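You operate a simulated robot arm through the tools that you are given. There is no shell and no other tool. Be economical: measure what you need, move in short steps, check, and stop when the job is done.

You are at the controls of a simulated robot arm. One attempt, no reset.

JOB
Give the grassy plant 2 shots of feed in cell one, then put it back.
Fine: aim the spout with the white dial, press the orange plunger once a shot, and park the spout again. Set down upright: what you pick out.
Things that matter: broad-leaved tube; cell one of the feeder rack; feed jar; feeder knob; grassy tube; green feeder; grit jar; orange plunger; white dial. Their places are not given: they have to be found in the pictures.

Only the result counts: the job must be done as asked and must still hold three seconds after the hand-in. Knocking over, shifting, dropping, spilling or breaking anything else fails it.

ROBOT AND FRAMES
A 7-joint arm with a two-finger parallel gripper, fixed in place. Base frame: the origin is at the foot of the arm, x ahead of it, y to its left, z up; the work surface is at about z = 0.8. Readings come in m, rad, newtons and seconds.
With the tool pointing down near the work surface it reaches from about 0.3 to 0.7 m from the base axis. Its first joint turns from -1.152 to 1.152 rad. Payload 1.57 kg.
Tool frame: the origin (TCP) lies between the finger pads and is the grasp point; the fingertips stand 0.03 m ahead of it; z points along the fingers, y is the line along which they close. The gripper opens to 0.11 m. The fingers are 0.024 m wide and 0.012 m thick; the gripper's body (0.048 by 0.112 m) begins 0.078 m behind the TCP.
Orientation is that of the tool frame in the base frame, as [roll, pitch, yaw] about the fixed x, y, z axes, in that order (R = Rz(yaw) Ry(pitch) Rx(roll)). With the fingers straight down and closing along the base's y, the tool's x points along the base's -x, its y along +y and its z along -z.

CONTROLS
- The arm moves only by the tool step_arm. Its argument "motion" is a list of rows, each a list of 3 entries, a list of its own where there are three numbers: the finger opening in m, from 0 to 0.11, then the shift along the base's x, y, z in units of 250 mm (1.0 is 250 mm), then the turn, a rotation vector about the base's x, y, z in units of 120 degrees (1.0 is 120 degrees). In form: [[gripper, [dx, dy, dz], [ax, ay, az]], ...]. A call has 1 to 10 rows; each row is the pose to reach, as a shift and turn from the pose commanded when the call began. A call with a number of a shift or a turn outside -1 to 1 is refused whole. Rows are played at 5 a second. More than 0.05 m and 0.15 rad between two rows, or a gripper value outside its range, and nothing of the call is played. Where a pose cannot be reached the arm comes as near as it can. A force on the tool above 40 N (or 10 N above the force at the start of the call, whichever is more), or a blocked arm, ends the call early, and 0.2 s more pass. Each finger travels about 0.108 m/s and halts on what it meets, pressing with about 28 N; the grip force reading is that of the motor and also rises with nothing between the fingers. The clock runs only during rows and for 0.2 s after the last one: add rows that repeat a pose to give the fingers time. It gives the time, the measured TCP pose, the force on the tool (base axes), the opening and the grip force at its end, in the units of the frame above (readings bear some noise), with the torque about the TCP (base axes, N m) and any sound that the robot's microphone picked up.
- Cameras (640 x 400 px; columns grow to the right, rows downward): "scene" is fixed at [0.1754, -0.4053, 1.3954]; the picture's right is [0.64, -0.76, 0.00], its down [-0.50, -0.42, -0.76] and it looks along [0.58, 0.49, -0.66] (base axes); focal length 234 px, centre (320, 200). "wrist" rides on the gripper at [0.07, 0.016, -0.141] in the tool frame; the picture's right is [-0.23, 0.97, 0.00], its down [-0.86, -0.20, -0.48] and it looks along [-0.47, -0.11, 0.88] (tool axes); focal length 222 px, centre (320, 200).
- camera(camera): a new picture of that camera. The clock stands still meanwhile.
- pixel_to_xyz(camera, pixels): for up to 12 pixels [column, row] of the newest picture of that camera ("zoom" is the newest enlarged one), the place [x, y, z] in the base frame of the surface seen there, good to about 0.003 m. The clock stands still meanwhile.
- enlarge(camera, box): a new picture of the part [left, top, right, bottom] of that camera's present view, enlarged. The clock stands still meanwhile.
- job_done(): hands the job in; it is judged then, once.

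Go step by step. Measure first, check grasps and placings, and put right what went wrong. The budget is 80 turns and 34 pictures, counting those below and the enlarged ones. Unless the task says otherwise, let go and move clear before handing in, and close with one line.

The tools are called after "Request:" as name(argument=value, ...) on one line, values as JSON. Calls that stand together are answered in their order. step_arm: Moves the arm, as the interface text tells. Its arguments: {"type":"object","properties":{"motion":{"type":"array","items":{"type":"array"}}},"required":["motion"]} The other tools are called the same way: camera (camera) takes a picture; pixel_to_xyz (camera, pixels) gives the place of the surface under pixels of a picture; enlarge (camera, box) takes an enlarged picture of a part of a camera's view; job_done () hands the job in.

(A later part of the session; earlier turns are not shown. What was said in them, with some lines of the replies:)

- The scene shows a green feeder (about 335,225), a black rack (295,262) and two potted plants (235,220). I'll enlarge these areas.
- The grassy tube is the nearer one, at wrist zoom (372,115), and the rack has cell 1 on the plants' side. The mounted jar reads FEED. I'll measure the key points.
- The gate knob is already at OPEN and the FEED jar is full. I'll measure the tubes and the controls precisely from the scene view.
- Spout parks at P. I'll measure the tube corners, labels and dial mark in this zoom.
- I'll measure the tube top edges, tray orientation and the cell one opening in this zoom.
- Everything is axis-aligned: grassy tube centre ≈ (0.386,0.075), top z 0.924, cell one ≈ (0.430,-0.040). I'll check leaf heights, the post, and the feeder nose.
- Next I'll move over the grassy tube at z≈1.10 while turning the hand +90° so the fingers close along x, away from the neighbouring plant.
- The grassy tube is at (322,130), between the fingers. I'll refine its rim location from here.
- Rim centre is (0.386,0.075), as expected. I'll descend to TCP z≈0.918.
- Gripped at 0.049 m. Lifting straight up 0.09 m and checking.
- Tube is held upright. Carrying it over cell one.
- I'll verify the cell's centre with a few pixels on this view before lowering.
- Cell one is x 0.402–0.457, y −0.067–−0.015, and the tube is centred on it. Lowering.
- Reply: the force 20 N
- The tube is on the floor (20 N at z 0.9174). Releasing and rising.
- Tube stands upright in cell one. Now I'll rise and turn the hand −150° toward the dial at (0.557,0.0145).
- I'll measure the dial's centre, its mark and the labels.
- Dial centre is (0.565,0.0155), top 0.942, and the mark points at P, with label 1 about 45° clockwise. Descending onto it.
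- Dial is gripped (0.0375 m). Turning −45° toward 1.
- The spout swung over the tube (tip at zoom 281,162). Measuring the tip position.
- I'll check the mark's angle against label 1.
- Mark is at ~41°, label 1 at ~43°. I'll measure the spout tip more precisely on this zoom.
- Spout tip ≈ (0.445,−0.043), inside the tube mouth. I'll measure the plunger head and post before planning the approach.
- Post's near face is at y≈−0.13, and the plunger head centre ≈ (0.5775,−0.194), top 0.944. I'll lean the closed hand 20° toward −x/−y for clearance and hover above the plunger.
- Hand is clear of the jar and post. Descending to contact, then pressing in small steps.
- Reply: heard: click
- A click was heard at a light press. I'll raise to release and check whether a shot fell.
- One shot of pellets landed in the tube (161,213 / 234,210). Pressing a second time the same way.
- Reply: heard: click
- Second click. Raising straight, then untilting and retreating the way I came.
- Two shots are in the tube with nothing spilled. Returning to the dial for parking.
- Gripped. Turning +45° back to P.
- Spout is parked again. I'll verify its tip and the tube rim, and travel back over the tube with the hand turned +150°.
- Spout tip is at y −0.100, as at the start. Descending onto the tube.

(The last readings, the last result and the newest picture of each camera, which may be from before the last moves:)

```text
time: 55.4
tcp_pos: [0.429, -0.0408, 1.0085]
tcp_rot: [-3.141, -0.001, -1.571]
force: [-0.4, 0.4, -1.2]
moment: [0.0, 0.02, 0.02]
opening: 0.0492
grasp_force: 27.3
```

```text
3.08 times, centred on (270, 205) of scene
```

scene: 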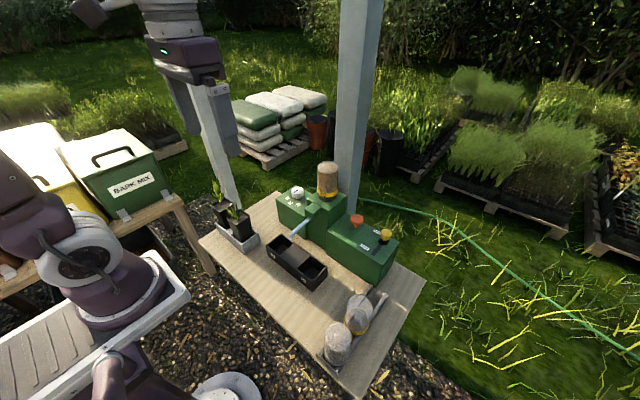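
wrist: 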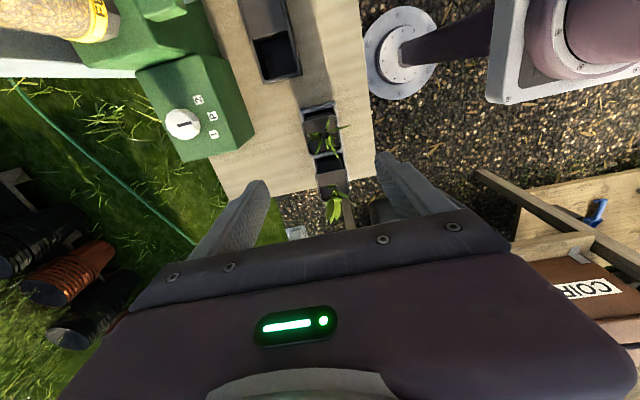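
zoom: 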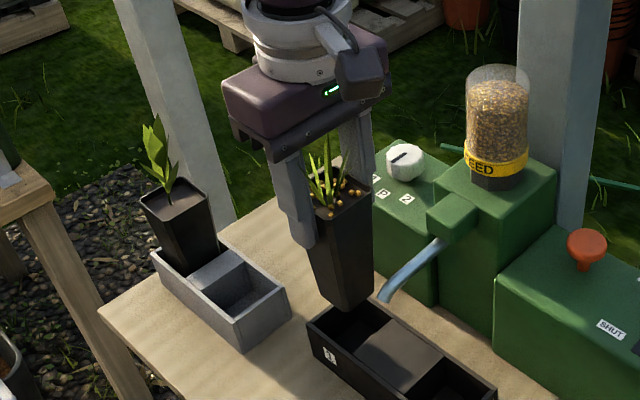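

Held upright with pellets inside. Carrying back over the tray socket.

Request:
step_arm(motion=[[0.03, [-0.02, 0.05, 0], [0, 0, 0]], [0.03, [-0.05, 0.13, 0], [0, 0, 0]], [0.03, [-0.08, 0.22, 0], [0, 0, 0]], [0.03, [-0.11, 0.3, 0], [0, 0, 0]], [0.03, [-0.14, 0.38, 0], [0, 0, 0]], [0.03, [-0.165, 0.44, 0], [0, 0, 0]], [0.03, [-0.172, 0.466, 0], [0, 0, 0]], [0.03, [-0.172, 0.466, 0], [0, 0, 0]]])

Request:
step_arm(motion=[[0.03, [0, 0, -0.08], [0, 0, 0]], [0.03, [0, 0, -0.16], [0, 0, 0]], [0.03, [0, 0, -0.24], [0, 0, 0]], [0.03, [0, 0, -0.3], [0, 0, 0]], [0.03, [0, 0, -0.335], [0, 0, 0]], [0.03, [0, 0, -0.346], [0, 0, 0]], [0.03, [0, 0, -0.354], [0, 0, 0]], [0.03, [0, 0, -0.36], [0, 0, 0]], [0.03, [0, 0, -0.364], [0, 0, 0]], [0.03, [0, 0, -0.364], [0, 0, 0]]])

```text
time: 57.2
tcp_pos: [0.3864, 0.0745, 1.0089]
tcp_rot: [-3.141, 0.0, -1.572]
force: [0.2, 0.0, -1.4]
moment: [-0.04, 0.02, -0.01]
opening: 0.0497
grasp_force: 28.1
```

```text
time: 59.4
tcp_pos: [0.3864, 0.0752, 0.9178]
tcp_rot: [3.141, 0.0, -1.571]
force: [-2.4, -1.1, 20.9]
moment: [-0.06, 0.04, 0.0]
opening: 0.0496
grasp_force: 27.8
```

Seated with 21 N at z 0.918. Releasing and rising clear.

Request:
step_arm(motion=[[0.055, [0, 0, 0.006], [0, 0, 0]], [0.07, [0, 0, 0.006], [0, 0, 0]], [0.075, [0, 0, 0.006], [0, 0, 0]], [0.075, [0, 0, 0.1], [0, 0, 0]], [0.075, [0, 0, 0.25], [0, 0, 0]], [0.075, [0, 0, 0.45], [0, 0, 0]], [0.075, [0, 0, 0.62], [0, 0, 0]], [0.075, [0, 0, 0.8], [0, 0, 0]], [0.075, [0, 0, 0.9], [0, 0, 0]], [0.075, [0, 0, 0.9], [0, 0, 0]]])

Request:
enlarge(camera="scene", box=[200, 170, 420, 300])

Request:
enlarge(camera="scene", box=[190, 170, 318, 250])

```text
time: 61.6
tcp_pos: [0.3854, 0.0757, 1.146]
tcp_rot: [3.14, -0.001, -1.57]
force: [0.3, 0.1, -0.1]
moment: [-0.02, -0.01, 0.03]
opening: 0.075
grasp_force: 0.1
```

```text
2.91 times, centred on (310, 235) of scene
```

zoom: 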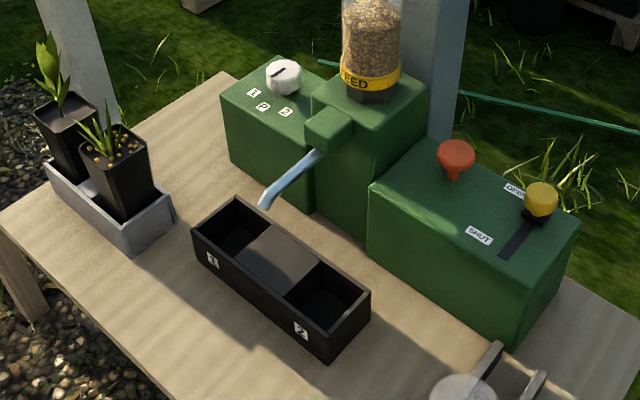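

```text
5.00 times, centred on (254, 210) of scene
```

zoom: 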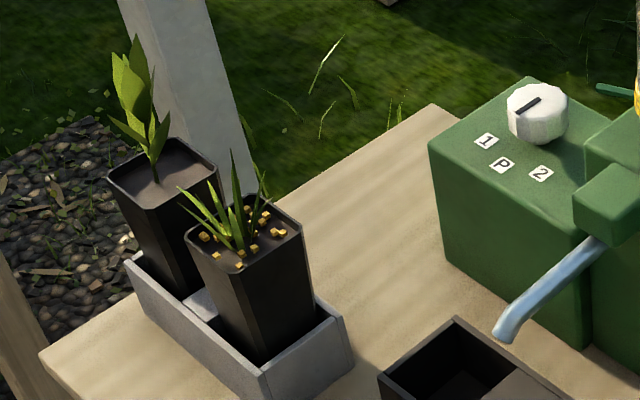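

The grassy tube is back upright in its tray with the feed in it. The spout and dial match the starting view, and the hand is clear.

Request:
job_done()

```text
The job is handed in.
```

The grassy plant got 2 shots of feed in cell one and is back upright in its tray, with the spout parked at P and nothing spilled or knocked in the last pictures.
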